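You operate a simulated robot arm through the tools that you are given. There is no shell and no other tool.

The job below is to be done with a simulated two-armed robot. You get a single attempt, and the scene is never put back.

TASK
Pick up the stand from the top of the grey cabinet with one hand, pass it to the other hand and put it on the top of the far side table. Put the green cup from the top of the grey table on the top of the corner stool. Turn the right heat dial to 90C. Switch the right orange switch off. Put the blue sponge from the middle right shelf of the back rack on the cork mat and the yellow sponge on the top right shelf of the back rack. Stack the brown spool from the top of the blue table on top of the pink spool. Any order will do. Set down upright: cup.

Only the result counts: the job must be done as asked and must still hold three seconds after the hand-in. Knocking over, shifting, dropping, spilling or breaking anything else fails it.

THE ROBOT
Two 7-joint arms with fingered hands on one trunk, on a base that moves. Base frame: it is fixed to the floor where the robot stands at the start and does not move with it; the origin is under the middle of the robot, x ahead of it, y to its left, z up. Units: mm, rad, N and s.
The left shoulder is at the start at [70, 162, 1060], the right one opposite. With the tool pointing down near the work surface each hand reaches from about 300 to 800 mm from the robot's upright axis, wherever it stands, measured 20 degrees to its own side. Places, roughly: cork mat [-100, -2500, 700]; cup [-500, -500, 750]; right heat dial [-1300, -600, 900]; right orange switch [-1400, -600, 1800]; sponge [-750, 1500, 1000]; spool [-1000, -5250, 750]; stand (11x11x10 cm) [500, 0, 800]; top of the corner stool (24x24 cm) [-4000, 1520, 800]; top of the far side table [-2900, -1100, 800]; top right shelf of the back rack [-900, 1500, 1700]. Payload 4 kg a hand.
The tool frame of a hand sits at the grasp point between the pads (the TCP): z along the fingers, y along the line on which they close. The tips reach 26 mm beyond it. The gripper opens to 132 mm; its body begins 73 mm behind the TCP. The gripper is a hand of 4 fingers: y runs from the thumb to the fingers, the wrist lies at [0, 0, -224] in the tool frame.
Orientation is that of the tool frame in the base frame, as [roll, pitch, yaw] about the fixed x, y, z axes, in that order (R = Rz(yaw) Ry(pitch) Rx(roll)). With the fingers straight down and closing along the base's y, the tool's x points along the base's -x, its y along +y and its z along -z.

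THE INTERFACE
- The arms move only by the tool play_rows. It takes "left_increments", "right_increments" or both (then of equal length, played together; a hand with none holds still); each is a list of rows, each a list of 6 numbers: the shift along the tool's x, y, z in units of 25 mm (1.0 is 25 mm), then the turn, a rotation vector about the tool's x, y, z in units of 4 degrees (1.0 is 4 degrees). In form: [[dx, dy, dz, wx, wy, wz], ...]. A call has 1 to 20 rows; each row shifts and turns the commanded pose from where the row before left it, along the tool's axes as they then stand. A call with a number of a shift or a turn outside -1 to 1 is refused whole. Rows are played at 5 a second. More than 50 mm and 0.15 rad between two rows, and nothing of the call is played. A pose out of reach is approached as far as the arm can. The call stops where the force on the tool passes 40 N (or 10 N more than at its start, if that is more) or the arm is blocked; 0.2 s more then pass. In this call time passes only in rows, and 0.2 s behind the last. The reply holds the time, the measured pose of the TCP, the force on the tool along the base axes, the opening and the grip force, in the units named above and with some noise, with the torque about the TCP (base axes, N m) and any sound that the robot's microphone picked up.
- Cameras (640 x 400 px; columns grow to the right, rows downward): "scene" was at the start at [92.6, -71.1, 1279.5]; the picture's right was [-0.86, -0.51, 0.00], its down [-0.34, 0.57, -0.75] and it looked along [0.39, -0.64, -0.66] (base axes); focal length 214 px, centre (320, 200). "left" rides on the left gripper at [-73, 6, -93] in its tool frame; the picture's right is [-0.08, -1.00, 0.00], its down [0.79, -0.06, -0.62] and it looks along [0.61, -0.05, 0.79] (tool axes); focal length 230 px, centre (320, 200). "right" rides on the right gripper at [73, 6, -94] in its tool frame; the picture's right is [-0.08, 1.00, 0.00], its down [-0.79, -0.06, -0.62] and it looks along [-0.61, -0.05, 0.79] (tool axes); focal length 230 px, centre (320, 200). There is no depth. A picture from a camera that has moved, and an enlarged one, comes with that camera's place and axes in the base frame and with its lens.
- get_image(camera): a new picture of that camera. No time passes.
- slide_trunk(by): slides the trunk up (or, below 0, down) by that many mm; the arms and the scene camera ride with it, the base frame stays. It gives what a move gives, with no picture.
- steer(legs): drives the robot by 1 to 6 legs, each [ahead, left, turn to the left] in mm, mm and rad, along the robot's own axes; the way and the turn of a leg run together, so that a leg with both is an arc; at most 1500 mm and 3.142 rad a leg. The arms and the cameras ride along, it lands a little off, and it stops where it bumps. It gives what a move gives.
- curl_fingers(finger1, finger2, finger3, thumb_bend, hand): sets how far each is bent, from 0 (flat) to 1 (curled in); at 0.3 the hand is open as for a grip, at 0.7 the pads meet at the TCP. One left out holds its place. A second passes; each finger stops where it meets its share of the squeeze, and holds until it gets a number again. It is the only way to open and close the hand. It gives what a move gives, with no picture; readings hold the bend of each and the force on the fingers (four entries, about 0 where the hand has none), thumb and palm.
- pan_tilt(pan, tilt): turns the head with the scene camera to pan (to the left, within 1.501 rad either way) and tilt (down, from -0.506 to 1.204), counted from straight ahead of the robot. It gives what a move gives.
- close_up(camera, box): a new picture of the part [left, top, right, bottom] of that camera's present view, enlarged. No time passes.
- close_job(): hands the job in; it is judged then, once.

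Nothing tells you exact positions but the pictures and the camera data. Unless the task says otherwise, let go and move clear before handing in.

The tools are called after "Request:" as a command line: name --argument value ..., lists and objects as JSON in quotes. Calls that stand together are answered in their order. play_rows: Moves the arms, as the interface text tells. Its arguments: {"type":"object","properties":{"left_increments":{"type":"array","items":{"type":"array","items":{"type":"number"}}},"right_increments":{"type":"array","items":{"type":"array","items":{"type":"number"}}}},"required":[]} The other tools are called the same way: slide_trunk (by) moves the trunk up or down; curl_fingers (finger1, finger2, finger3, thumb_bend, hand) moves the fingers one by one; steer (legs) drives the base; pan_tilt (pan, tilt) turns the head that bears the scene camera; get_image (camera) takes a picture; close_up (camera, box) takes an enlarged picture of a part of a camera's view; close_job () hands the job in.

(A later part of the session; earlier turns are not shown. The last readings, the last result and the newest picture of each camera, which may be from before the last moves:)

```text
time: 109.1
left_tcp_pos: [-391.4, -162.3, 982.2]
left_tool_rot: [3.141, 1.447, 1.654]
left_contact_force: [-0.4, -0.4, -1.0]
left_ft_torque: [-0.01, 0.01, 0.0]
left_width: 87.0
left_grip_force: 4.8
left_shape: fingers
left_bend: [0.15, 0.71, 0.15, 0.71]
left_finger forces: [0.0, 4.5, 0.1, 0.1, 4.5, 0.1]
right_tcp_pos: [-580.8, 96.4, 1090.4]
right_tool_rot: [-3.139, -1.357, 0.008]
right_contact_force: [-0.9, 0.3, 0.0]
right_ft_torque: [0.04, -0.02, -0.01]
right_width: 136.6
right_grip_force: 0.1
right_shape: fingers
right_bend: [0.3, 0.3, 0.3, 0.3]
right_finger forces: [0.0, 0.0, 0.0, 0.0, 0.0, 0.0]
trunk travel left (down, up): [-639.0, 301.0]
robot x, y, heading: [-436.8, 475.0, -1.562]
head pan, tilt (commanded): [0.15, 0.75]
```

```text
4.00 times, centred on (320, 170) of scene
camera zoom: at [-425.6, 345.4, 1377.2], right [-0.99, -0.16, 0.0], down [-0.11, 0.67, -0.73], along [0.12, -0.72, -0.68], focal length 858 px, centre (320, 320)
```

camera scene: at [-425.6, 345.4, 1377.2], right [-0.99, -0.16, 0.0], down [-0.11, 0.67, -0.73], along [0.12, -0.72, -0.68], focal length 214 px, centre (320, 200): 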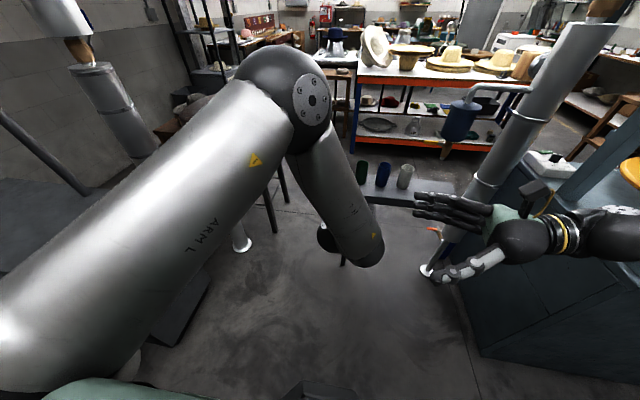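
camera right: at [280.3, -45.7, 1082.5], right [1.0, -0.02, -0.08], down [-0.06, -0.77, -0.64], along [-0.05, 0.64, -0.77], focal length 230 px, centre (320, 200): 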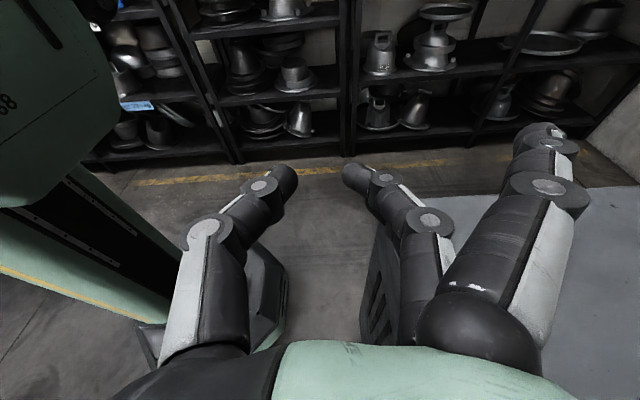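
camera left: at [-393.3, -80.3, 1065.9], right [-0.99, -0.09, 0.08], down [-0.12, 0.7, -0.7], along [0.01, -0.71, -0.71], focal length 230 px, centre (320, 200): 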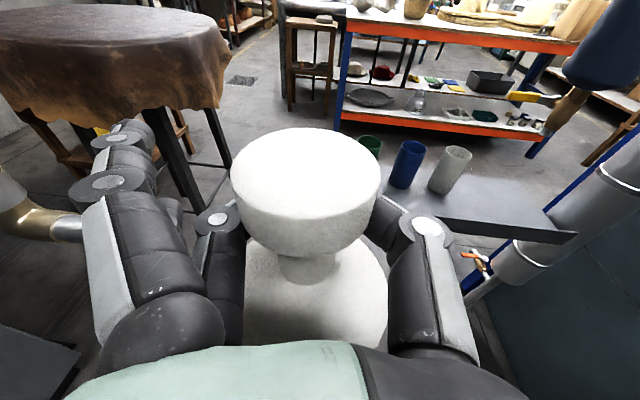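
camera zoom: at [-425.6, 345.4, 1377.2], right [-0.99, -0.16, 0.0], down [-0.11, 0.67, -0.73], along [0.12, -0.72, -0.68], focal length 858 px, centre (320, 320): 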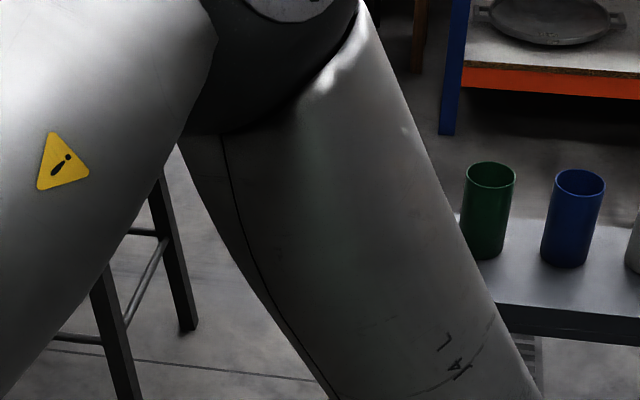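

The stand is upright in the left hand, caged under its knob, but the left arm is near its limit with the elbow in the way. I will move the left hand forward to a more comfortable place and look again.

Request:
play_rows --left_increments '[[0, 0, 1, 0, 0, 0], [0, 0, 1, 0, 0, 0], [0, 0, 1, 0, 0, 0], [0, 0, 1, 0, 0, 0]]'

Request:
get_image --camera "scene"

```text
time: 110.1
left_tcp_pos: [-385.4, -261.9, 974.7]
left_tool_rot: [3.089, 1.469, 1.598]
left_contact_force: [0.1, -0.1, -2.1]
left_ft_torque: [-0.03, -0.03, 0.02]
left_width: 86.6
left_grip_force: 4.5
left_shape: fingers
left_bend: [0.15, 0.71, 0.15, 0.71]
left_finger forces: [0.0, 4.4, 0.1, 0.0, 4.7, 0.0]
right_tcp_pos: [-580.3, 95.1, 1091.9]
right_tool_rot: [-3.137, -1.358, 0.006]
right_contact_force: [0.1, -0.9, 0.1]
right_ft_torque: [-0.02, 0.03, 0.03]
right_width: 136.7
right_grip_force: 0.0
right_shape: fingers
right_bend: [0.3, 0.3, 0.3, 0.3]
right_finger forces: [0.0, 0.1, 0.1, 0.2, 0.0, 0.1]
trunk travel left (down, up): [-639.0, 301.0]
robot x, y, heading: [-441.0, 480.4, -1.56]
head pan, tilt (commanded): [0.15, 0.75]
```

```text
taken
camera scene: at [-424.8, 344.4, 1377.1], right [-0.99, -0.16, 0.0], down [-0.11, 0.67, -0.73], along [0.12, -0.72, -0.68], focal length 214 px, centre (320, 200)
```

scene: 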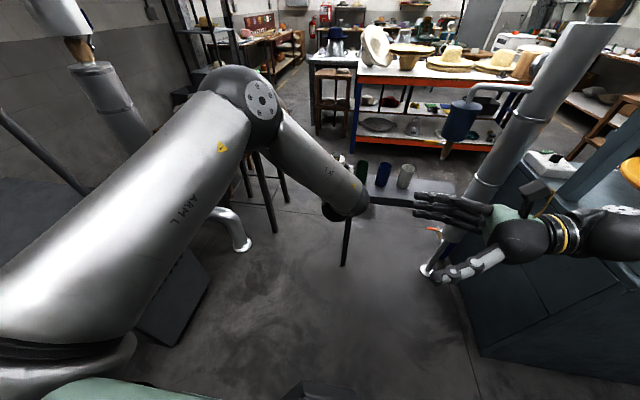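

The left hand now sits at [-385, -262, 975] and its elbow is further out. I will re-measure the knob with the left camera, and start rotating the right hand to point down in a place clear of the left arm.

Request:
get_image --camera "left"

Request:
play_rows --right_increments '[[0, 0, 0, 0, -1, 0], [0, 0, 0, 0, -1, 0], [0, 0, 0, 0, -1, 0], [0, 0, 0, 0, -1, 0], [0, 0, 0, 0, -1, 0], [0, 0, 0, 0, -1, 0], [0, 0, 0, 0, -1, 0], [0, 0, 0, 0, -1, 0], [0, 0, 0, 0, -1, 0], [0, 0, 0, 0, -1, 0], [0, 0, 0, 0, -1, 0], [0, 0, 0, 0, -1, 0], [0, 0, 0, 0, -1, 0], [0, 0, 0, 0, -1, 0], [0, 0, 0, 0, -1, 0], [0, 0, 0, 0, -1, 0], [0, 0, 0, 0, -1, 0], [0, 0, 0, 0, -1, 0], [0, 0, 0, 0, -1, 0], [0, 0, 0, 0, -0.5, 0]]'

Request:
get_image --camera "scene"

```text
taken
camera left: at [-387.9, -178.0, 1055.9], right [-0.99, -0.09, 0.07], down [-0.11, 0.69, -0.72], along [0.01, -0.72, -0.69], focal length 230 px, centre (320, 200)
```

left: 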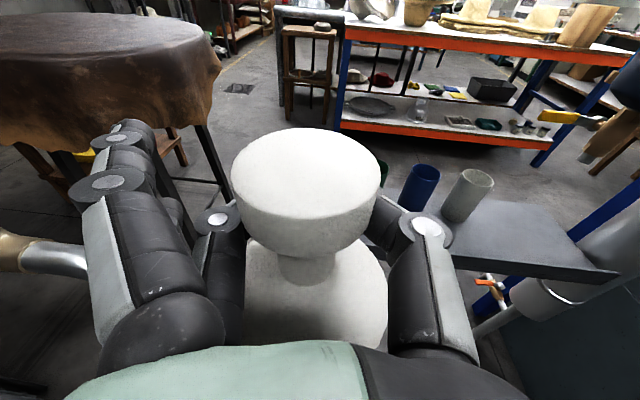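

```text
time: 114.3
left_tcp_pos: [-386.8, -261.3, 974.3]
left_tool_rot: [3.092, 1.467, 1.602]
left_contact_force: [-0.3, -0.4, -0.2]
left_ft_torque: [0.06, 0.01, -0.04]
left_width: 86.6
left_grip_force: 4.7
left_shape: fingers
left_bend: [0.15, 0.71, 0.15, 0.71]
left_finger forces: [0.0, 4.5, 0.0, 0.0, 4.5, 0.1]
right_tcp_pos: [-599.5, 86.4, 1117.0]
right_tool_rot: [-3.141, 0.005, 0.012]
right_contact_force: [0.4, 0.6, -0.4]
right_ft_torque: [-0.02, -0.02, -0.02]
right_width: 136.5
right_grip_force: 0.0
right_shape: fingers
right_bend: [0.3, 0.3, 0.3, 0.3]
right_finger forces: [0.1, 0.0, 0.0, 0.0, 0.0, 0.0]
right hand out of reach, approached as far as the arm can: row 12, 14, 15
trunk travel left (down, up): [-639.0, 301.0]
robot x, y, heading: [-437.2, 473.7, -1.559]
head pan, tilt (commanded): [0.15, 0.75]
```

```text
taken
camera scene: at [-425.2, 345.5, 1377.2], right [-0.99, -0.16, 0.0], down [-0.11, 0.67, -0.73], along [0.12, -0.72, -0.68], focal length 214 px, centre (320, 200)
```

scene: 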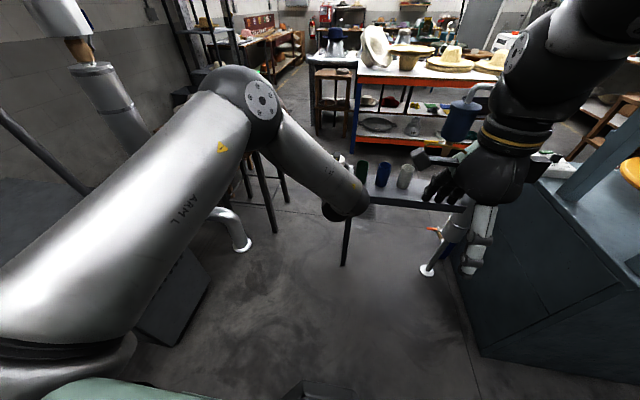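

The right hand points straight down now, and the knob top is at about [-380, -244, 1005]. I will raise the right hand, turn it to fit between the left hand's camera and palm, and carry it over the knob.

Request:
curl_fingers --hand "right" --finger1 0.42 --finger2 0.42 --finger3 0.42 --thumb_bend 0.42

Request:
play_rows --right_increments '[[0, 0, -0.7, 0, 0, 0], [0, 0, -0.7, 0, 0, 0], [0, 0, 0, 0, 0, -1], [0, 0, 0, 0, 0, -1], [0, 0, 0, 0, 0, -1], [0, 0, 0, 0, 0, -1], [0, 0, 0, 0, 0, -1], [0, 0, 0, 0, 0, -1], [0, 0, 0, 0, 0, -1], [0, 0, 0, 0, 0, -1], [0, 0, 0, 0, 0, -1], [0, 0, 0, 0, 0, -1], [0, 0, 0, 0, 0, -1], [0, 0, 0, 0, 0, -1]]'

Request:
play_rows --right_increments '[[-0.245, 0.961, 0, 0, 0, 0], [-0.245, 0.961, 0, 0, 0, 0], [-0.245, 0.961, 0, 0, 0, 0], [-0.245, 0.961, 0, 0, 0, 0], [-0.245, 0.961, 0, 0, 0, 0], [-0.245, 0.961, 0, 0, 0, 0], [-0.245, 0.961, 0, 0, 0, 0], [-0.245, 0.961, 0, 0, 0, 0], [-0.245, 0.961, 0, 0, 0, 0], [-0.245, 0.961, 0, 0, 0, 0]]'

Request:
get_image --camera "scene"

Request:
get_image --camera "right"

```text
time: 115.3
left_tcp_pos: [-386.6, -261.9, 973.9]
left_tool_rot: [3.09, 1.466, 1.6]
left_contact_force: [-0.3, 0.3, -1.7]
left_ft_torque: [0.0, 0.0, 0.02]
left_width: 86.7
left_grip_force: 4.8
left_shape: fingers
left_bend: [0.15, 0.71, 0.15, 0.71]
left_finger forces: [0.0, 4.4, 0.1, 0.0, 4.6, 0.1]
right_tcp_pos: [-599.1, 86.9, 1117.0]
right_tool_rot: [3.141, 0.003, 0.012]
right_contact_force: [0.2, -1.0, -0.5]
right_ft_torque: [-0.04, -0.03, 0.0]
right_width: 98.1
right_grip_force: 0.1
right_shape: fingers
right_bend: [0.42, 0.42, 0.42, 0.42]
right_finger forces: [0.1, 0.1, 0.1, 0.1, 0.1, 0.1]
trunk travel left (down, up): [-639.0, 301.0]
robot x, y, heading: [-438.1, 476.1, -1.563]
head pan, tilt (commanded): [0.15, 0.75]
```

```text
time: 118.3
left_tcp_pos: [-387.8, -262.0, 974.2]
left_tool_rot: [3.091, 1.469, 1.6]
left_contact_force: [-0.9, 0.2, -0.5]
left_ft_torque: [0.0, 0.0, 0.0]
left_width: 86.9
left_grip_force: 4.1
left_shape: fingers
left_bend: [0.15, 0.71, 0.15, 0.71]
left_finger forces: [0.0, 4.3, 0.0, 0.0, 4.6, 0.0]
right_tcp_pos: [-601.0, 87.2, 1150.5]
right_tool_rot: [-3.141, 0.002, 0.851]
right_contact_force: [-0.2, 0.7, -0.8]
right_ft_torque: [-0.02, 0.01, 0.02]
right_width: 97.9
right_grip_force: 0.1
right_shape: fingers
right_bend: [0.42, 0.42, 0.42, 0.42]
right_finger forces: [0.0, 0.0, 0.1, 0.0, 0.1, 0.1]
trunk travel left (down, up): [-639.0, 301.0]
robot x, y, heading: [-435.5, 478.0, -1.561]
head pan, tilt (commanded): [0.15, 0.75]
```

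```text
time: 120.5
left_tcp_pos: [-384.4, -261.0, 972.5]
left_tool_rot: [3.108, 1.468, 1.614]
left_contact_force: [0.0, -0.1, -1.2]
left_ft_torque: [-0.03, -0.04, 0.01]
left_width: 86.6
left_grip_force: 4.4
left_shape: fingers
left_bend: [0.15, 0.71, 0.15, 0.71]
left_finger forces: [0.0, 4.4, 0.0, 0.0, 4.5, 0.0]
right_tcp_pos: [-457.9, -117.6, 1151.7]
right_tool_rot: [-3.138, 0.001, 0.85]
right_contact_force: [-0.6, -0.2, -0.4]
right_ft_torque: [0.0, 0.01, 0.01]
right_width: 97.6
right_grip_force: 0.0
right_shape: fingers
right_bend: [0.42, 0.42, 0.42, 0.42]
right_finger forces: [0.0, 0.0, 0.1, 0.0, 0.0, 0.0]
trunk travel left (down, up): [-639.0, 301.0]
robot x, y, heading: [-436.2, 477.0, -1.561]
head pan, tilt (commanded): [0.15, 0.75]
```

```text
taken
camera scene: at [-423.4, 344.5, 1377.1], right [-0.99, -0.16, 0.0], down [-0.11, 0.67, -0.73], along [0.12, -0.72, -0.68], focal length 214 px, centre (320, 200)
```

scene: 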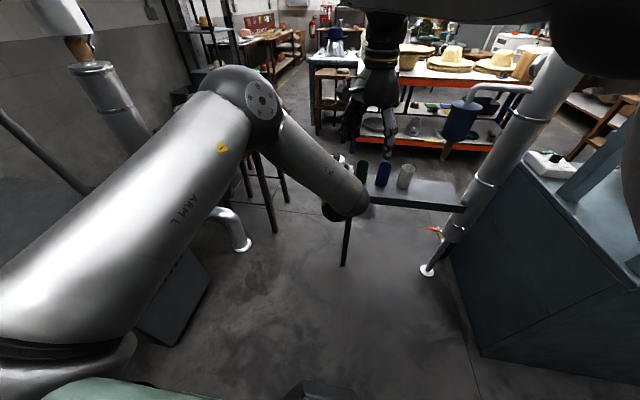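

```text
taken
camera right: at [-404.9, -67.6, 1244.6], right [0.7, -0.72, 0.0], down [-0.56, -0.55, 0.62], along [-0.45, -0.43, -0.79], focal length 230 px, centre (320, 200)
```

right: 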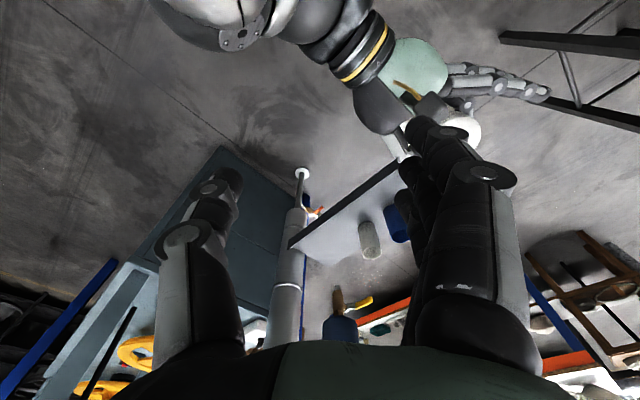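

The right hand is on its way and clear of the left arm. I will complete the move over the knob.

Request:
play_rows --right_increments '[[-0.245, 0.961, 0, 0, 0, 0], [-0.245, 0.961, 0, 0, 0, 0], [-0.245, 0.961, 0, 0, 0, 0], [-0.245, 0.961, 0, 0, 0, 0], [-0.245, 0.961, 0, 0, 0, 0], [-0.245, 0.961, 0, 0, 0, 0]]'

Request:
get_image --camera "right"

Request:
get_image --camera "left"

Request:
get_image --camera "scene"

```text
time: 121.9
left_tcp_pos: [-387.3, -260.9, 974.3]
left_tool_rot: [3.094, 1.467, 1.601]
left_contact_force: [0.7, 0.1, -0.6]
left_ft_torque: [-0.03, -0.03, 0.01]
left_width: 86.6
left_grip_force: 4.8
left_shape: fingers
left_bend: [0.15, 0.71, 0.15, 0.71]
left_finger forces: [0.1, 4.3, 0.0, 0.0, 4.6, 0.1]
right_tcp_pos: [-442.1, -134.6, 1150.8]
right_tool_rot: [-3.141, -0.001, 0.849]
right_contact_force: [0.1, 0.1, 0.2]
right_ft_torque: [0.0, -0.01, 0.0]
right_width: 97.8
right_grip_force: 0.1
right_shape: fingers
right_bend: [0.42, 0.42, 0.42, 0.42]
right_finger forces: [0.0, 0.1, 0.0, 0.0, 0.1, 0.0]
right hand out of reach, approached as far as the arm can: row 1, 2, 3, 4, 5, 6
trunk travel left (down, up): [-639.0, 301.0]
robot x, y, heading: [-439.2, 477.8, -1.56]
head pan, tilt (commanded): [0.15, 0.75]
```

```text
taken
camera right: at [-389.5, -83.7, 1244.2], right [0.7, -0.72, 0.0], down [-0.56, -0.55, 0.62], along [-0.44, -0.43, -0.79], focal length 230 px, centre (320, 200)
```

right: 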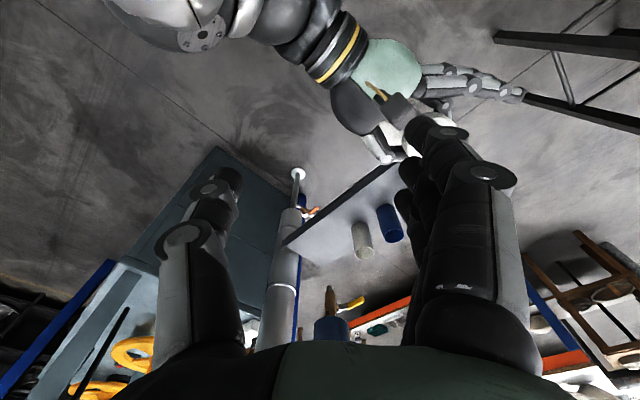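

```text
taken
camera left: at [-388.1, -177.1, 1056.1], right [-0.99, -0.09, 0.07], down [-0.11, 0.69, -0.72], along [0.01, -0.72, -0.69], focal length 230 px, centre (320, 200)
```

left: 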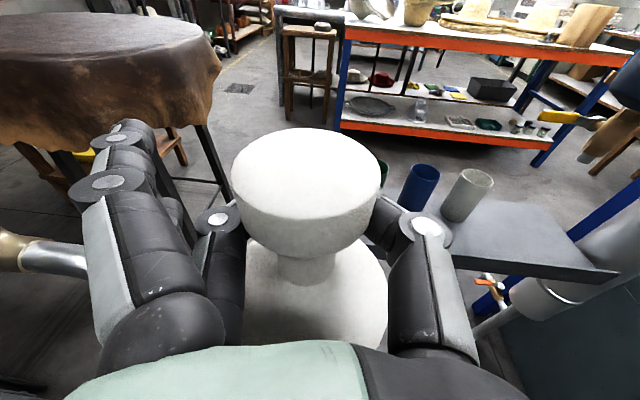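

```text
taken
camera scene: at [-425.2, 345.2, 1377.2], right [-0.99, -0.16, 0.0], down [-0.11, 0.67, -0.73], along [0.12, -0.72, -0.68], focal length 214 px, centre (320, 200)
```

scene: 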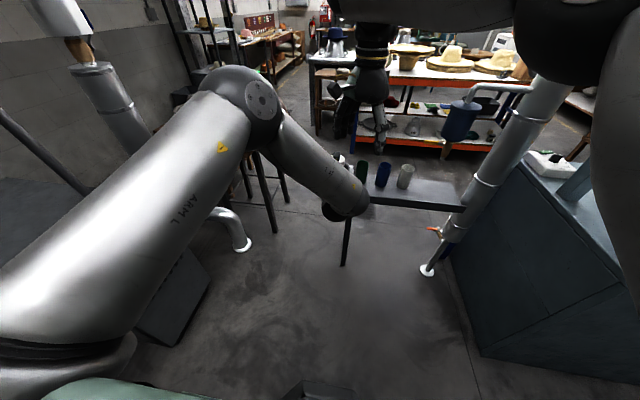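

The right arm cannot reach that far out. I will move it aside and bring the left hand back in front of me, turning it to point to the right, which mirrors the comfortable handover pose from before.

Request:
play_rows --right_increments '[[0.245, -0.961, 0, 0, 0, 0], [0.245, -0.961, 0, 0, 0, 0], [0.245, -0.961, 0, 0, 0, 0], [0.245, -0.961, 0, 0, 0, 0], [0.245, -0.961, 0, 0, 0, 0], [0.245, -0.961, 0, 0, 0, 0], [0.245, -0.961, 0, 0, 0, 0], [0.245, -0.961, 0, 0, 0, 0], [0.245, -0.961, 0, 0, 0, 0], [0.245, -0.961, 0, 0, 0, 0]]'

Request:
play_rows --left_increments '[[0, 0, -1, 0, 0, 0], [0, 0, -1, 0, 0, 0], [0, 0, -1, 0, 0, 0], [0, -0.15, -0.22, 1, 0, 0], [0, -0.15, -0.22, 1, 0, 0], [0, -0.15, -0.22, 1, 0, 0], [0, -0.15, -0.22, 1, 0, 0], [0, -0.15, -0.22, 1, 0, 0], [0, -0.15, -0.22, 1, 0, 0], [0, -0.15, -0.22, 1, 0, 0], [0, -0.15, -0.22, 1, 0, 0]]'

Request:
get_image --camera "scene"

Request:
get_image --camera "left"

```text
time: 124.1
left_tcp_pos: [-387.7, -259.4, 975.0]
left_tool_rot: [3.084, 1.469, 1.591]
left_contact_force: [0.4, -0.6, -0.9]
left_ft_torque: [-0.02, -0.01, -0.03]
left_width: 86.5
left_grip_force: 4.8
left_shape: fingers
left_bend: [0.15, 0.71, 0.15, 0.71]
left_finger forces: [0.1, 4.3, 0.1, 0.0, 4.6, 0.0]
right_tcp_pos: [-585.0, 71.4, 1150.8]
right_tool_rot: [3.141, 0.003, 0.849]
right_contact_force: [0.8, 0.1, -0.1]
right_ft_torque: [-0.01, -0.01, 0.0]
right_width: 97.4
right_grip_force: 0.1
right_shape: fingers
right_bend: [0.42, 0.42, 0.42, 0.42]
right_finger forces: [0.0, 0.0, 0.0, 0.0, 0.0, 0.0]
trunk travel left (down, up): [-639.0, 301.0]
robot x, y, heading: [-441.2, 474.3, -1.557]
head pan, tilt (commanded): [0.15, 0.75]
```

```text
time: 126.5
left_tcp_pos: [-407.6, -163.7, 982.5]
left_tool_rot: [-2.915, 1.468, 1.598]
left_contact_force: [-0.1, 0.1, -0.2]
left_ft_torque: [0.01, -0.04, 0.01]
left_width: 86.4
left_grip_force: 4.2
left_shape: fingers
left_bend: [0.15, 0.71, 0.15, 0.71]
left_finger forces: [0.0, 4.2, 0.0, 0.0, 4.6, 0.0]
left hand out of reach, approached as far as the arm can: row 8, 9, 10, 11
right_tcp_pos: [-584.6, 69.0, 1149.8]
right_tool_rot: [-3.141, 0.003, 0.848]
right_contact_force: [-0.3, -0.2, -0.2]
right_ft_torque: [0.0, 0.0, 0.0]
right_width: 98.0
right_grip_force: 0.0
right_shape: fingers
right_bend: [0.42, 0.42, 0.42, 0.42]
right_finger forces: [0.0, 0.0, 0.0, 0.1, 0.1, 0.0]
trunk travel left (down, up): [-639.0, 301.0]
robot x, y, heading: [-439.8, 476.0, -1.559]
head pan, tilt (commanded): [0.15, 0.75]
```

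```text
taken
camera scene: at [-425.9, 345.5, 1377.2], right [-0.99, -0.16, 0.0], down [-0.11, 0.67, -0.73], along [0.12, -0.72, -0.68], focal length 214 px, centre (320, 200)
```

scene: 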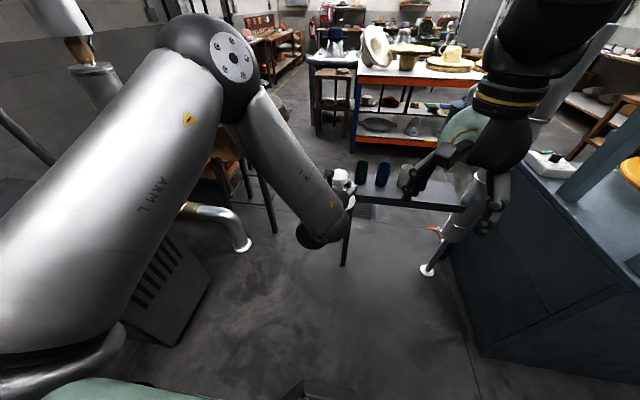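

```text
taken
camera left: at [-383.5, -82.7, 1064.8], right [-0.98, 0.19, 0.1], down [0.06, 0.69, -0.72], along [-0.2, -0.7, -0.69], focal length 230 px, centre (320, 200)
```

left: 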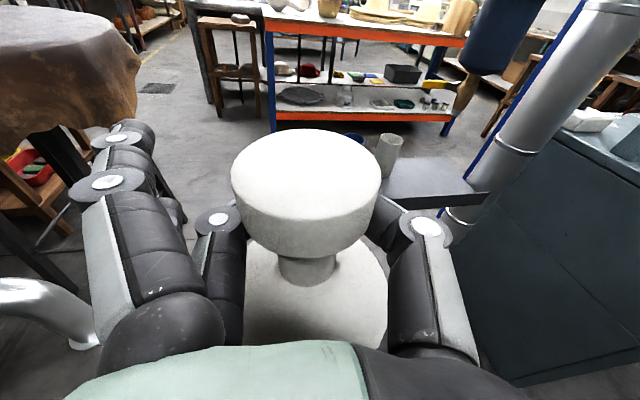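

The left arm is stuck in an elbow-up posture. I will undo the tilt back to fingers-down, bring the hand close in front, and re-approach by rolling sideways, which dropped the elbow nicely on the right arm earlier.

Request:
play_rows --left_increments '[[0, 0, 0, 0, 1, 0], [0, 0, 0, 0, 1, 0], [0, 0, 0, 0, 1, 0], [0, 0, 0, 0, 1, 0], [0, 0, 0, 0, 1, 0], [0, 0, 0, 0, 1, 0], [0, 0, 0, 0, 1, 0], [0, 0, 0, 0, 1, 0], [0, 0, 0, 0, 1, 0], [0, 0, 0, 0, 1, 0], [0, 0, 0, 0, 1, 0], [0, 0, 0, 0, 1, 0], [0, 0, 0, 0, 1, 0], [0, 0, 0, 0, 1, 0], [0, 0, 0, 0, 1, 0], [0, 0, 0, 0, 1, 0], [0, 0, 0, 0, 1, 0], [0, 0, 0, 0, 1, 0], [0, 0, 0, 0, 1, 0], [0, 0, 0, 0, 1, 0]]'

Request:
get_image --camera "scene"

Request:
get_image --camera "left"

```text
time: 130.7
left_tcp_pos: [-407.0, -165.5, 982.4]
left_tool_rot: [-3.118, 0.074, 1.375]
left_contact_force: [0.0, 0.1, 0.0]
left_ft_torque: [-0.02, -0.04, 0.0]
left_width: 86.2
left_grip_force: 4.6
left_shape: fingers
left_bend: [0.15, 0.71, 0.15, 0.71]
left_finger forces: [0.1, 4.5, 0.0, 0.0, 4.6, 0.0]
right_tcp_pos: [-585.0, 69.0, 1149.7]
right_tool_rot: [-3.139, 0.002, 0.848]
right_contact_force: [-0.3, 0.0, 0.7]
right_ft_torque: [-0.03, 0.01, 0.03]
right_width: 97.5
right_grip_force: 0.1
right_shape: fingers
right_bend: [0.42, 0.42, 0.42, 0.42]
right_finger forces: [0.0, 0.0, 0.0, 0.1, 0.1, 0.0]
trunk travel left (down, up): [-639.0, 301.0]
robot x, y, heading: [-438.7, 477.5, -1.561]
head pan, tilt (commanded): [0.15, 0.75]
```

```text
taken
camera scene: at [-426.2, 344.9, 1377.1], right [-0.99, -0.16, 0.0], down [-0.11, 0.67, -0.73], along [0.12, -0.72, -0.68], focal length 214 px, centre (320, 200)
```

scene: 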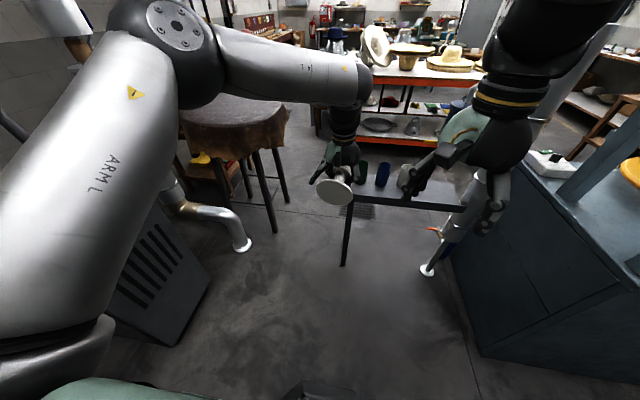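

```text
taken
camera left: at [-413.8, -232.9, 1081.5], right [-0.99, 0.12, 0.03], down [0.12, 0.82, 0.56], along [0.04, 0.56, -0.83], focal length 230 px, centre (320, 200)
```

left: 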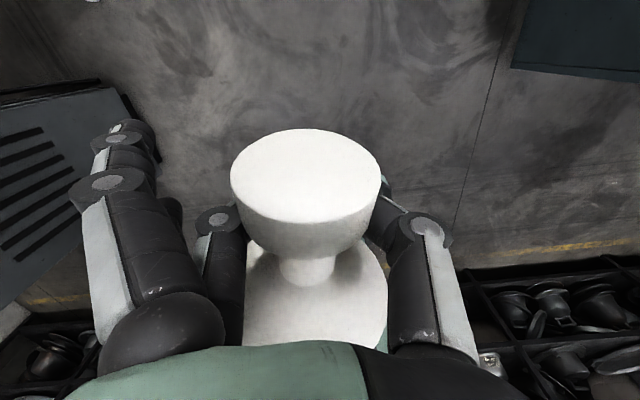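

The stand is steady with the hand pointing down. I will turn the left hand about the vertical so the knob faces right, checking that the wrist allows it.

Request:
play_rows --left_increments '[[0, 0, 0, 0, 0, 1], [0, 0, 0, 0, 0, 1], [0, 0, 0, 0, 0, 1], [0, 0, 0, 0, 0, 1], [0, 0, 0, 0, 0, 1], [0, 0, 0, 0, 0, 1], [0, 0, 0, 0, 0, 1], [0, 0, 0, 0, 0, 1], [0, 0, 0, 0, 0, 1], [0, 0, 0, 0, 0, 1], [0, 0, 0, 0, 0, 1], [0, 0, 0, 0, 0, 1], [0, 0, 0, 0, 0, 1], [0, 0, 0, 0, 0, 1], [0, 0, 0, 0, 0, 1], [0, 0, 0, 0, 0, 1], [0, 0, 0, 0, 0, 1], [0, 0, 0, 0, 0, 1], [0, 0, 0, 0, 0, 1], [0, 0, 0, 0, 0, 1]]'

Request:
get_image --camera "scene"

Request:
get_image --camera "left"

```text
time: 134.9
left_tcp_pos: [-440.9, -116.4, 982.7]
left_tool_rot: [3.07, 0.037, -0.023]
left_contact_force: [0.0, 0.0, -0.2]
left_ft_torque: [-0.02, 0.02, -0.03]
left_width: 86.6
left_grip_force: 4.6
left_shape: fingers
left_bend: [0.15, 0.71, 0.15, 0.71]
left_finger forces: [0.1, 4.7, 0.0, 0.1, 4.5, 0.0]
left hand out of reach, approached as far as the arm can: row 18, 19, 20
right_tcp_pos: [-583.2, 69.8, 1150.6]
right_tool_rot: [-3.14, 0.003, 0.849]
right_contact_force: [0.3, 0.9, 0.0]
right_ft_torque: [0.0, -0.01, 0.03]
right_width: 97.7
right_grip_force: 0.2
right_shape: fingers
right_bend: [0.42, 0.42, 0.42, 0.42]
right_finger forces: [0.0, 0.1, 0.0, 0.0, 0.0, 0.1]
trunk travel left (down, up): [-639.0, 301.0]
robot x, y, heading: [-435.2, 478.2, -1.562]
head pan, tilt (commanded): [0.15, 0.75]
```

```text
taken
camera scene: at [-426.1, 346.0, 1377.2], right [-0.99, -0.16, 0.0], down [-0.11, 0.67, -0.73], along [0.12, -0.72, -0.68], focal length 214 px, centre (320, 200)
```

scene: 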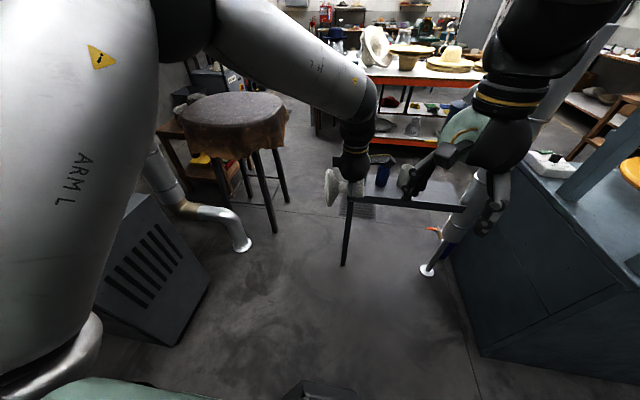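

```text
taken
camera left: at [-509.9, -115.6, 1078.5], right [-0.06, 1.0, -0.07], down [0.81, 0.09, 0.58], along [0.59, -0.02, -0.81], focal length 230 px, centre (320, 200)
```

left: 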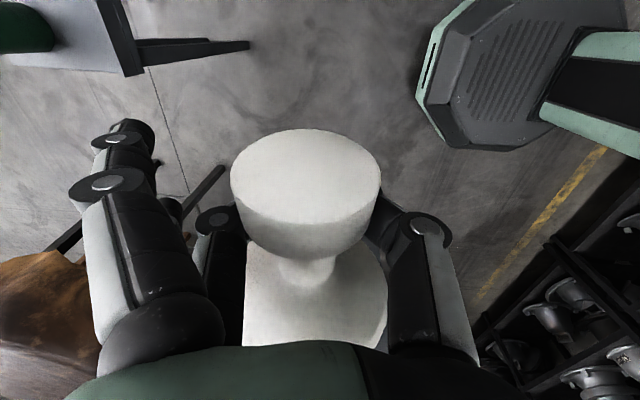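

The knob now faces right. I will try tilting the hand about the forward axis so it points right and the knob turns upward.

Request:
play_rows --left_increments '[[0, 0, 0, 0, -1, 0], [0, 0, 0, 0, -1, 0], [0, 0, 0, 0, -1, 0], [0, 0, 0, 0, -1, 0], [0, 0, 0, 0, -1, 0], [0, 0, 0, 0, -1, 0], [0, 0, 0, 0, -1, 0], [0, 0, 0, 0, -1, 0], [0, 0, 0, 0, -1, 0], [0, 0, 0, 0, -1, 0], [0, 0, 0, 0, -1, 0]]'

Request:
get_image --camera "scene"

```text
time: 137.3
left_tcp_pos: [-450.4, -119.3, 988.0]
left_tool_rot: [3.049, 0.803, -0.086]
left_contact_force: [0.0, 0.4, -0.5]
left_ft_torque: [0.04, 0.01, 0.0]
left_width: 86.5
left_grip_force: 4.1
left_shape: fingers
left_bend: [0.15, 0.71, 0.15, 0.71]
left_finger forces: [0.1, 4.5, 0.0, 0.0, 4.5, 0.0]
left hand out of reach, approached as far as the arm can: row 9, 10, 11
right_tcp_pos: [-583.2, 70.6, 1150.1]
right_tool_rot: [-3.138, 0.001, 0.849]
right_contact_force: [-0.3, 0.5, 0.3]
right_ft_torque: [0.02, 0.02, -0.02]
right_width: 97.7
right_grip_force: 0.0
right_shape: fingers
right_bend: [0.42, 0.42, 0.42, 0.42]
right_finger forces: [0.1, 0.1, 0.0, 0.1, 0.1, 0.0]
trunk travel left (down, up): [-639.0, 301.0]
robot x, y, heading: [-438.5, 478.5, -1.553]
head pan, tilt (commanded): [0.15, 0.75]
```

```text
taken
camera scene: at [-424.8, 345.0, 1377.1], right [-0.99, -0.16, 0.0], down [-0.11, 0.67, -0.73], along [0.12, -0.72, -0.68], focal length 214 px, centre (320, 200)
```

scene: 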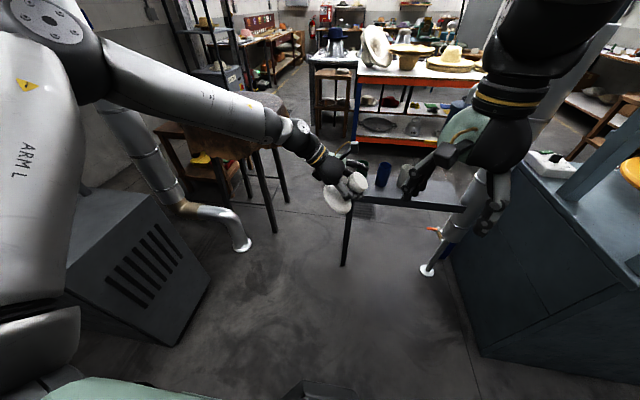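

The knob now points up and right at about 45 degrees, and the posture looks natural. I will bring the hand closer and continue the tilt.

Request:
play_rows --left_increments '[[0.37, -0.8, -0.38, 0, 0, 0], [0.37, -0.8, -0.38, 0, 0, 0], [0.37, -0.8, -0.38, 0, 0, 0], [0, 0, 0, 0, -1, 0], [0, 0, 0, 0, -1, 0], [0, 0, 0, 0, -1, 0], [0, 0, 0, 0, -1, 0], [0, 0, 0, 0, -1, 0], [0, 0, 0, 0, -1, 0], [0, 0, 0, 0, -1, 0], [0, 0, 0, 0, -1, 0], [0, 0, 0, 0, -1, 0]]'

Request:
get_image --camera "scene"

Request:
get_image --camera "left"

```text
time: 139.9
left_tcp_pos: [-467.6, -78.2, 1028.7]
left_tool_rot: [2.673, 1.418, -0.487]
left_contact_force: [0.7, 0.1, -0.9]
left_ft_torque: [0.0, 0.01, -0.02]
left_width: 86.5
left_grip_force: 4.0
left_shape: fingers
left_bend: [0.15, 0.71, 0.15, 0.71]
left_finger forces: [0.1, 4.2, 0.1, 0.1, 4.3, 0.0]
left hand out of reach, approached as far as the arm can: row 1, 2, 3, 4, 5, 6, 7, 8, 10
right_tcp_pos: [-583.0, 69.7, 1150.8]
right_tool_rot: [-3.138, 0.001, 0.848]
right_contact_force: [-0.8, 0.2, 0.4]
right_ft_torque: [0.01, 0.03, 0.02]
right_width: 97.8
right_grip_force: 0.0
right_shape: fingers
right_bend: [0.42, 0.42, 0.42, 0.42]
right_finger forces: [0.0, 0.0, 0.0, 0.1, 0.0, 0.0]
trunk travel left (down, up): [-639.0, 301.0]
robot x, y, heading: [-436.4, 472.7, -1.56]
head pan, tilt (commanded): [0.15, 0.75]
```

```text
taken
camera scene: at [-425.1, 344.8, 1377.1], right [-0.99, -0.16, 0.0], down [-0.11, 0.67, -0.73], along [0.12, -0.72, -0.68], focal length 214 px, centre (320, 200)
```

scene: 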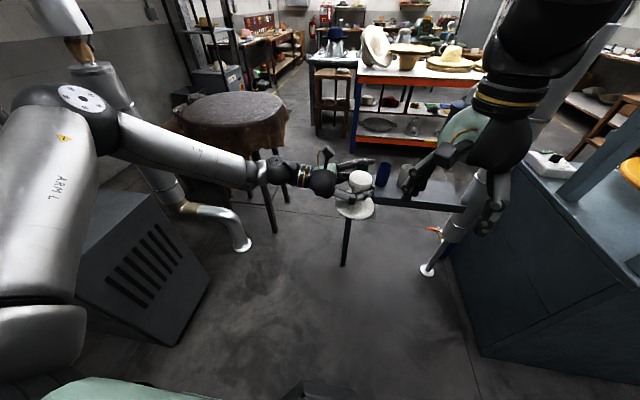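

```text
taken
camera left: at [-385.2, -82.3, 1115.0], right [0.01, 1.0, 0.01], down [0.72, 0.0, -0.7], along [-0.7, 0.01, -0.72], focal length 230 px, centre (320, 200)
```

left: 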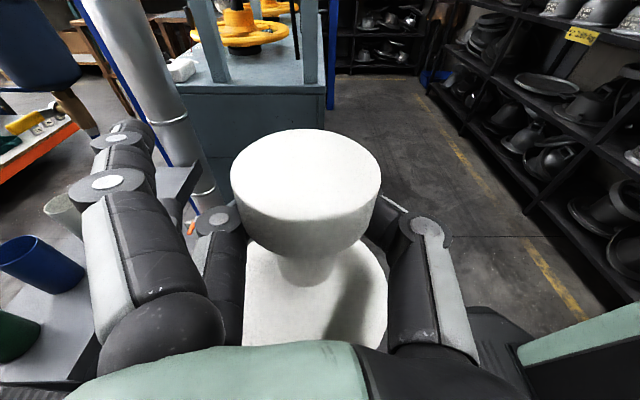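

The stand is now upright in the left hand, which points right in a comfortable pose, with the knob top near [-452, -86, 1060]. I will turn the right hand about the vertical so its digits and camera fit around the left hand.

Request:
play_rows --right_increments '[[0, 0, 0, 0, 0, -1], [0, 0, 0, 0, 0, -1], [0, 0, 0, 0, 0, -1], [0, 0, 0, 0, 0, -1], [0, 0, 0, 0, 0, -1], [0, 0, 0, 0, 0, -1], [0, 0, 0, 0, 0, -1], [0, 0, 0, 0, 0, -1], [0, 0, 0, 0, 0, -1], [0, 0, 0, 0, 0, -1], [0, 0, 0, 0, 0, -1], [0, 0, 0, 0, 0, -1], [0, 0, 0, 0, 0, -1], [0, 0, 0, 0, 0, -1], [0, 0, 0, 0, 0, -1], [0, 0, 0, 0, 0, -1], [0, 0, 0, 0, 0, -1], [0, 0, 0, 0, 0, -1], [0, 0, 0, 0, 0, -1], [0, 0, 0, 0, 0, -1]]'

Request:
get_image --camera "right"

Request:
get_image --camera "scene"

```text
time: 144.1
left_tcp_pos: [-468.4, -78.9, 1030.1]
left_tool_rot: [2.676, 1.415, -0.483]
left_contact_force: [0.0, -0.2, -0.5]
left_ft_torque: [-0.03, -0.01, 0.0]
left_width: 86.5
left_grip_force: 4.6
left_shape: fingers
left_bend: [0.15, 0.71, 0.15, 0.71]
left_finger forces: [0.0, 4.2, 0.0, 0.0, 4.4, 0.0]
right_tcp_pos: [-583.7, 70.9, 1151.4]
right_tool_rot: [-3.14, 0.0, 2.246]
right_contact_force: [-0.1, -0.6, 0.4]
right_ft_torque: [-0.04, 0.0, -0.02]
right_width: 97.9
right_grip_force: 0.0
right_shape: fingers
right_bend: [0.42, 0.42, 0.42, 0.42]
right_finger forces: [0.0, 0.1, 0.1, 0.0, 0.1, 0.0]
trunk travel left (down, up): [-639.0, 301.0]
robot x, y, heading: [-435.9, 477.0, -1.561]
head pan, tilt (commanded): [0.15, 0.75]
```

```text
taken
camera right: at [-623.2, 130.1, 1244.8], right [0.83, 0.56, 0.0], down [0.45, -0.65, 0.62], along [0.34, -0.51, -0.79], focal length 230 px, centre (320, 200)
```

right: 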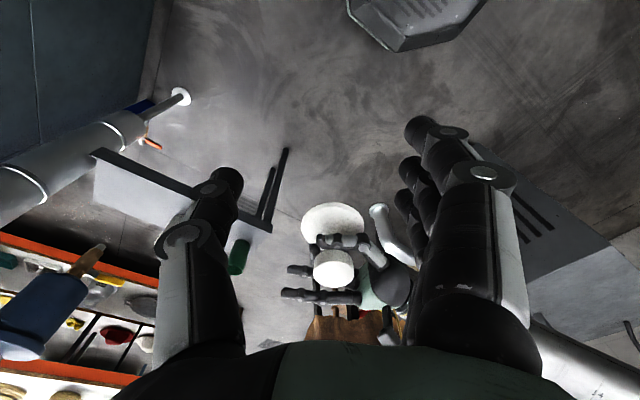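

```text
taken
camera scene: at [-425.5, 345.4, 1377.2], right [-0.99, -0.16, 0.0], down [-0.11, 0.67, -0.73], along [0.12, -0.72, -0.68], focal length 214 px, centre (320, 200)
```

scene: 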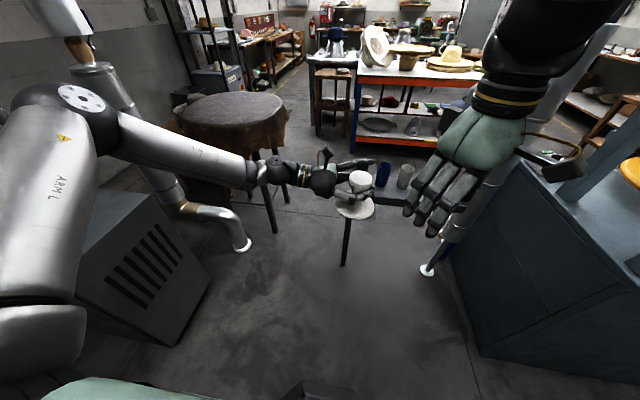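

The right camera now sees the stand well. I will finish the turn and take close-ups to pin down the knob position.

Request:
play_rows --right_increments '[[0, 0, 0, 0, 0, -1], [0, 0, 0, 0, 0, -1], [0, 0, 0, 0, 0, -1], [0, 0, 0, 0, 0, -1], [0, 0, 0, 0, 0, -1], [0, 0, 0, 0, 0, -1]]'

Request:
close_up --camera "scene" --box '[300, 140, 420, 215]'

Request:
close_up --camera "right" --box '[240, 180, 400, 280]'

```text
time: 145.5
left_tcp_pos: [-468.3, -78.4, 1029.1]
left_tool_rot: [2.675, 1.415, -0.486]
left_contact_force: [0.6, -0.4, -0.2]
left_ft_torque: [-0.01, -0.02, 0.01]
left_width: 86.6
left_grip_force: 3.9
left_shape: fingers
left_bend: [0.15, 0.71, 0.15, 0.71]
left_finger forces: [0.0, 4.2, 0.0, 0.0, 4.2, 0.0]
right_tcp_pos: [-582.3, 70.2, 1150.7]
right_tool_rot: [-3.14, -0.003, 2.665]
right_contact_force: [-0.8, 0.0, -0.3]
right_ft_torque: [-0.02, -0.03, 0.01]
right_width: 97.9
right_grip_force: 0.1
right_shape: fingers
right_bend: [0.42, 0.42, 0.42, 0.42]
right_finger forces: [0.0, 0.1, 0.0, 0.1, 0.0, 0.0]
trunk travel left (down, up): [-639.0, 301.0]
robot x, y, heading: [-439.0, 478.0, -1.559]
head pan, tilt (commanded): [0.15, 0.75]
```

```text
5.33 times, centred on (360, 178) of scene
camera zoom: at [-425.4, 345.4, 1377.2], right [-0.99, -0.16, 0.0], down [-0.11, 0.67, -0.73], along [0.12, -0.72, -0.68], focal length 1144 px, centre (107, 320)
```

zoom: 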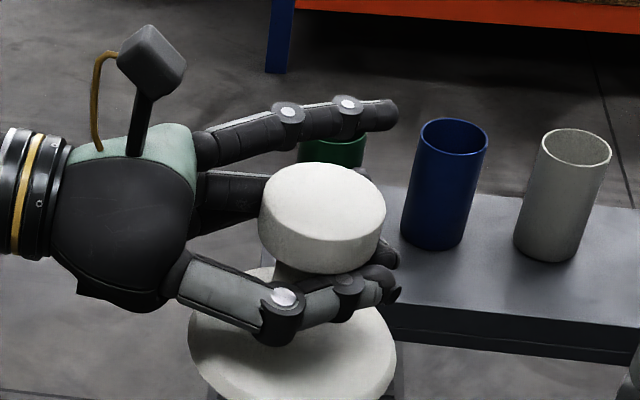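

```text
4.00 times, centred on (320, 230) of right
camera zoom: at [-644.9, 108.6, 1244.9], right [0.53, 0.85, 0.0], down [0.67, -0.41, 0.61], along [0.52, -0.32, -0.79], focal length 920 px, centre (320, 80)
```

zoom: 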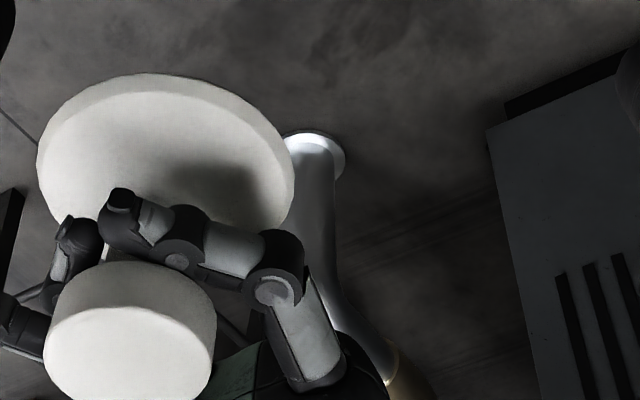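

The views agree: the knob top is at [-455, -83, 1062] and sits free above the left digits. I will move the right hand over it at a safe height and check before descending.

Request:
play_rows --right_increments '[[-0.917, -0.39, -0.1, 0, 0, 0], [-0.917, -0.39, -0.1, 0, 0, 0], [-0.917, -0.39, -0.1, 0, 0, 0], [-0.917, -0.39, -0.1, 0, 0, 0], [-0.917, -0.39, 0, 0, 0, 0], [-0.917, -0.39, 0, 0, 0, 0], [-0.917, -0.39, 0, 0, 0, 0], [-0.917, -0.39, 0, 0, 0, 0]]'

Request:
get_image --camera "right"

Request:
close_up --camera "scene" --box '[280, 90, 440, 215]'

Request:
get_image --camera "left"

```text
time: 147.3
left_tcp_pos: [-466.4, -79.1, 1028.8]
left_tool_rot: [2.675, 1.418, -0.483]
left_contact_force: [0.5, -0.4, -0.9]
left_ft_torque: [-0.01, 0.0, 0.01]
left_width: 86.7
left_grip_force: 4.4
left_shape: fingers
left_bend: [0.15, 0.71, 0.15, 0.71]
left_finger forces: [0.1, 4.2, 0.1, 0.0, 4.3, 0.1]
right_tcp_pos: [-454.2, -83.3, 1161.8]
right_tool_rot: [-3.141, -0.005, 2.666]
right_contact_force: [-0.5, -0.2, 1.2]
right_ft_torque: [0.01, 0.04, 0.05]
right_width: 98.4
right_grip_force: 0.0
right_shape: fingers
right_bend: [0.42, 0.42, 0.42, 0.42]
right_finger forces: [0.0, 0.1, 0.0, 0.0, 0.0, 0.0]
trunk travel left (down, up): [-639.0, 301.0]
robot x, y, heading: [-442.7, 470.4, -1.559]
head pan, tilt (commanded): [0.15, 0.75]
```

```text
taken
camera right: at [-516.0, -45.6, 1254.6], right [0.53, 0.85, 0.0], down [0.67, -0.41, 0.61], along [0.52, -0.32, -0.79], focal length 230 px, centre (320, 200)
```

right: 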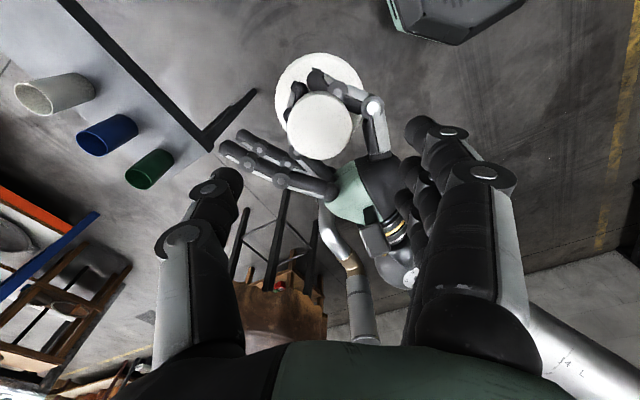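

```text
3.20 times, centred on (360, 152) of scene
camera zoom: at [-423.5, 344.6, 1377.1], right [-0.99, -0.16, 0.0], down [-0.11, 0.67, -0.73], along [0.12, -0.72, -0.68], focal length 686 px, centre (192, 352)
```

zoom: 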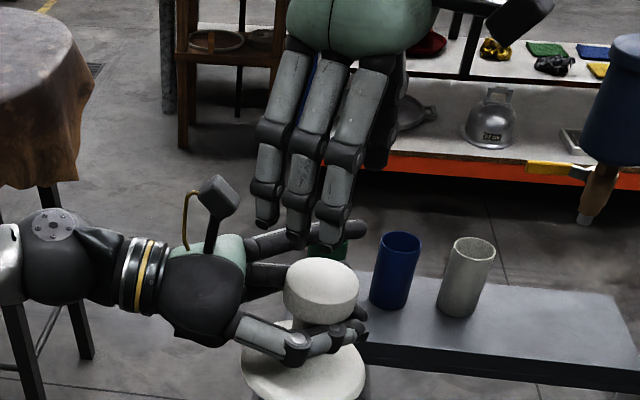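

```text
taken
camera left: at [-384.0, -82.5, 1114.6], right [0.01, 1.0, 0.01], down [0.72, 0.0, -0.7], along [-0.7, 0.01, -0.72], focal length 230 px, centre (320, 200)
```

left: 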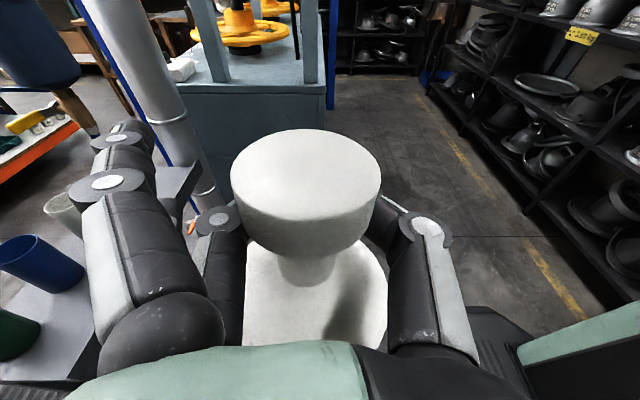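

The right hand is centred over the knob. I will descend 60 mm and check clearances.

Request:
play_rows --right_increments '[[0, 0, 0.8, 0, 0, 0], [0, 0, 0.8, 0, 0, 0], [0, 0, 0.8, 0, 0, 0]]'

Request:
get_image --camera "right"

Request:
close_up --camera "scene" --box '[280, 115, 440, 215]'

Request:
get_image --camera "left"

```text
time: 148.1
left_tcp_pos: [-468.1, -78.6, 1029.2]
left_tool_rot: [2.682, 1.415, -0.479]
left_contact_force: [-0.4, 0.2, -0.2]
left_ft_torque: [-0.02, 0.02, -0.01]
left_width: 86.6
left_grip_force: 3.6
left_shape: fingers
left_bend: [0.15, 0.71, 0.15, 0.71]
left_finger forces: [0.0, 4.2, 0.1, 0.0, 4.2, 0.0]
right_tcp_pos: [-456.7, -83.2, 1099.4]
right_tool_rot: [3.141, 0.0, 2.663]
right_contact_force: [-0.8, -0.2, 0.1]
right_ft_torque: [0.01, 0.02, 0.02]
right_width: 97.8
right_grip_force: 0.0
right_shape: fingers
right_bend: [0.42, 0.42, 0.42, 0.42]
right_finger forces: [0.1, 0.1, 0.0, 0.0, 0.1, 0.0]
trunk travel left (down, up): [-639.0, 301.0]
robot x, y, heading: [-437.4, 476.9, -1.554]
head pan, tilt (commanded): [0.15, 0.75]
```

```text
taken
camera right: at [-519.2, -45.6, 1193.3], right [0.53, 0.85, 0.0], down [0.67, -0.42, 0.61], along [0.52, -0.32, -0.79], focal length 230 px, centre (320, 200)
```

right: 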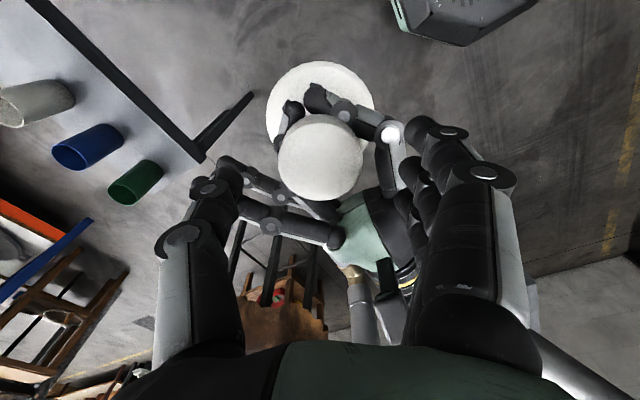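

```text
4.00 times, centred on (360, 165) of scene
camera zoom: at [-426.1, 344.8, 1377.2], right [-0.99, -0.16, 0.0], down [-0.11, 0.67, -0.73], along [0.12, -0.72, -0.68], focal length 858 px, centre (160, 340)
```

zoom: 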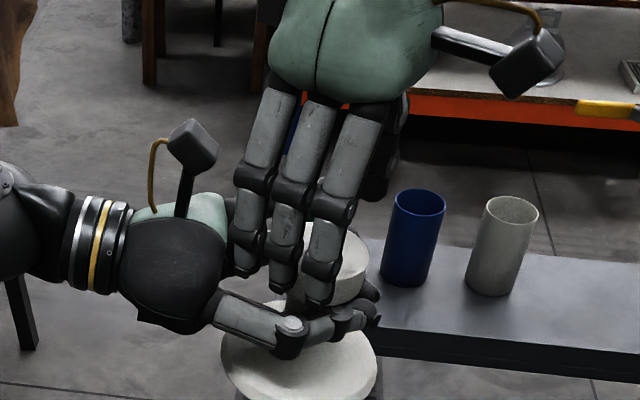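

```text
taken
camera left: at [-386.1, -82.3, 1114.9], right [0.01, 1.0, 0.01], down [0.72, 0.0, -0.69], along [-0.69, 0.01, -0.72], focal length 230 px, centre (320, 200)
```

left: 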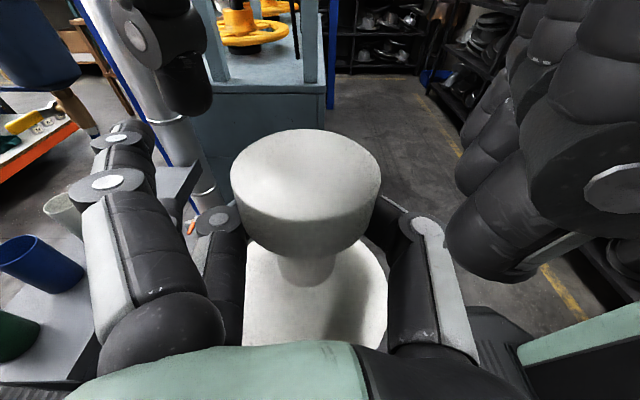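

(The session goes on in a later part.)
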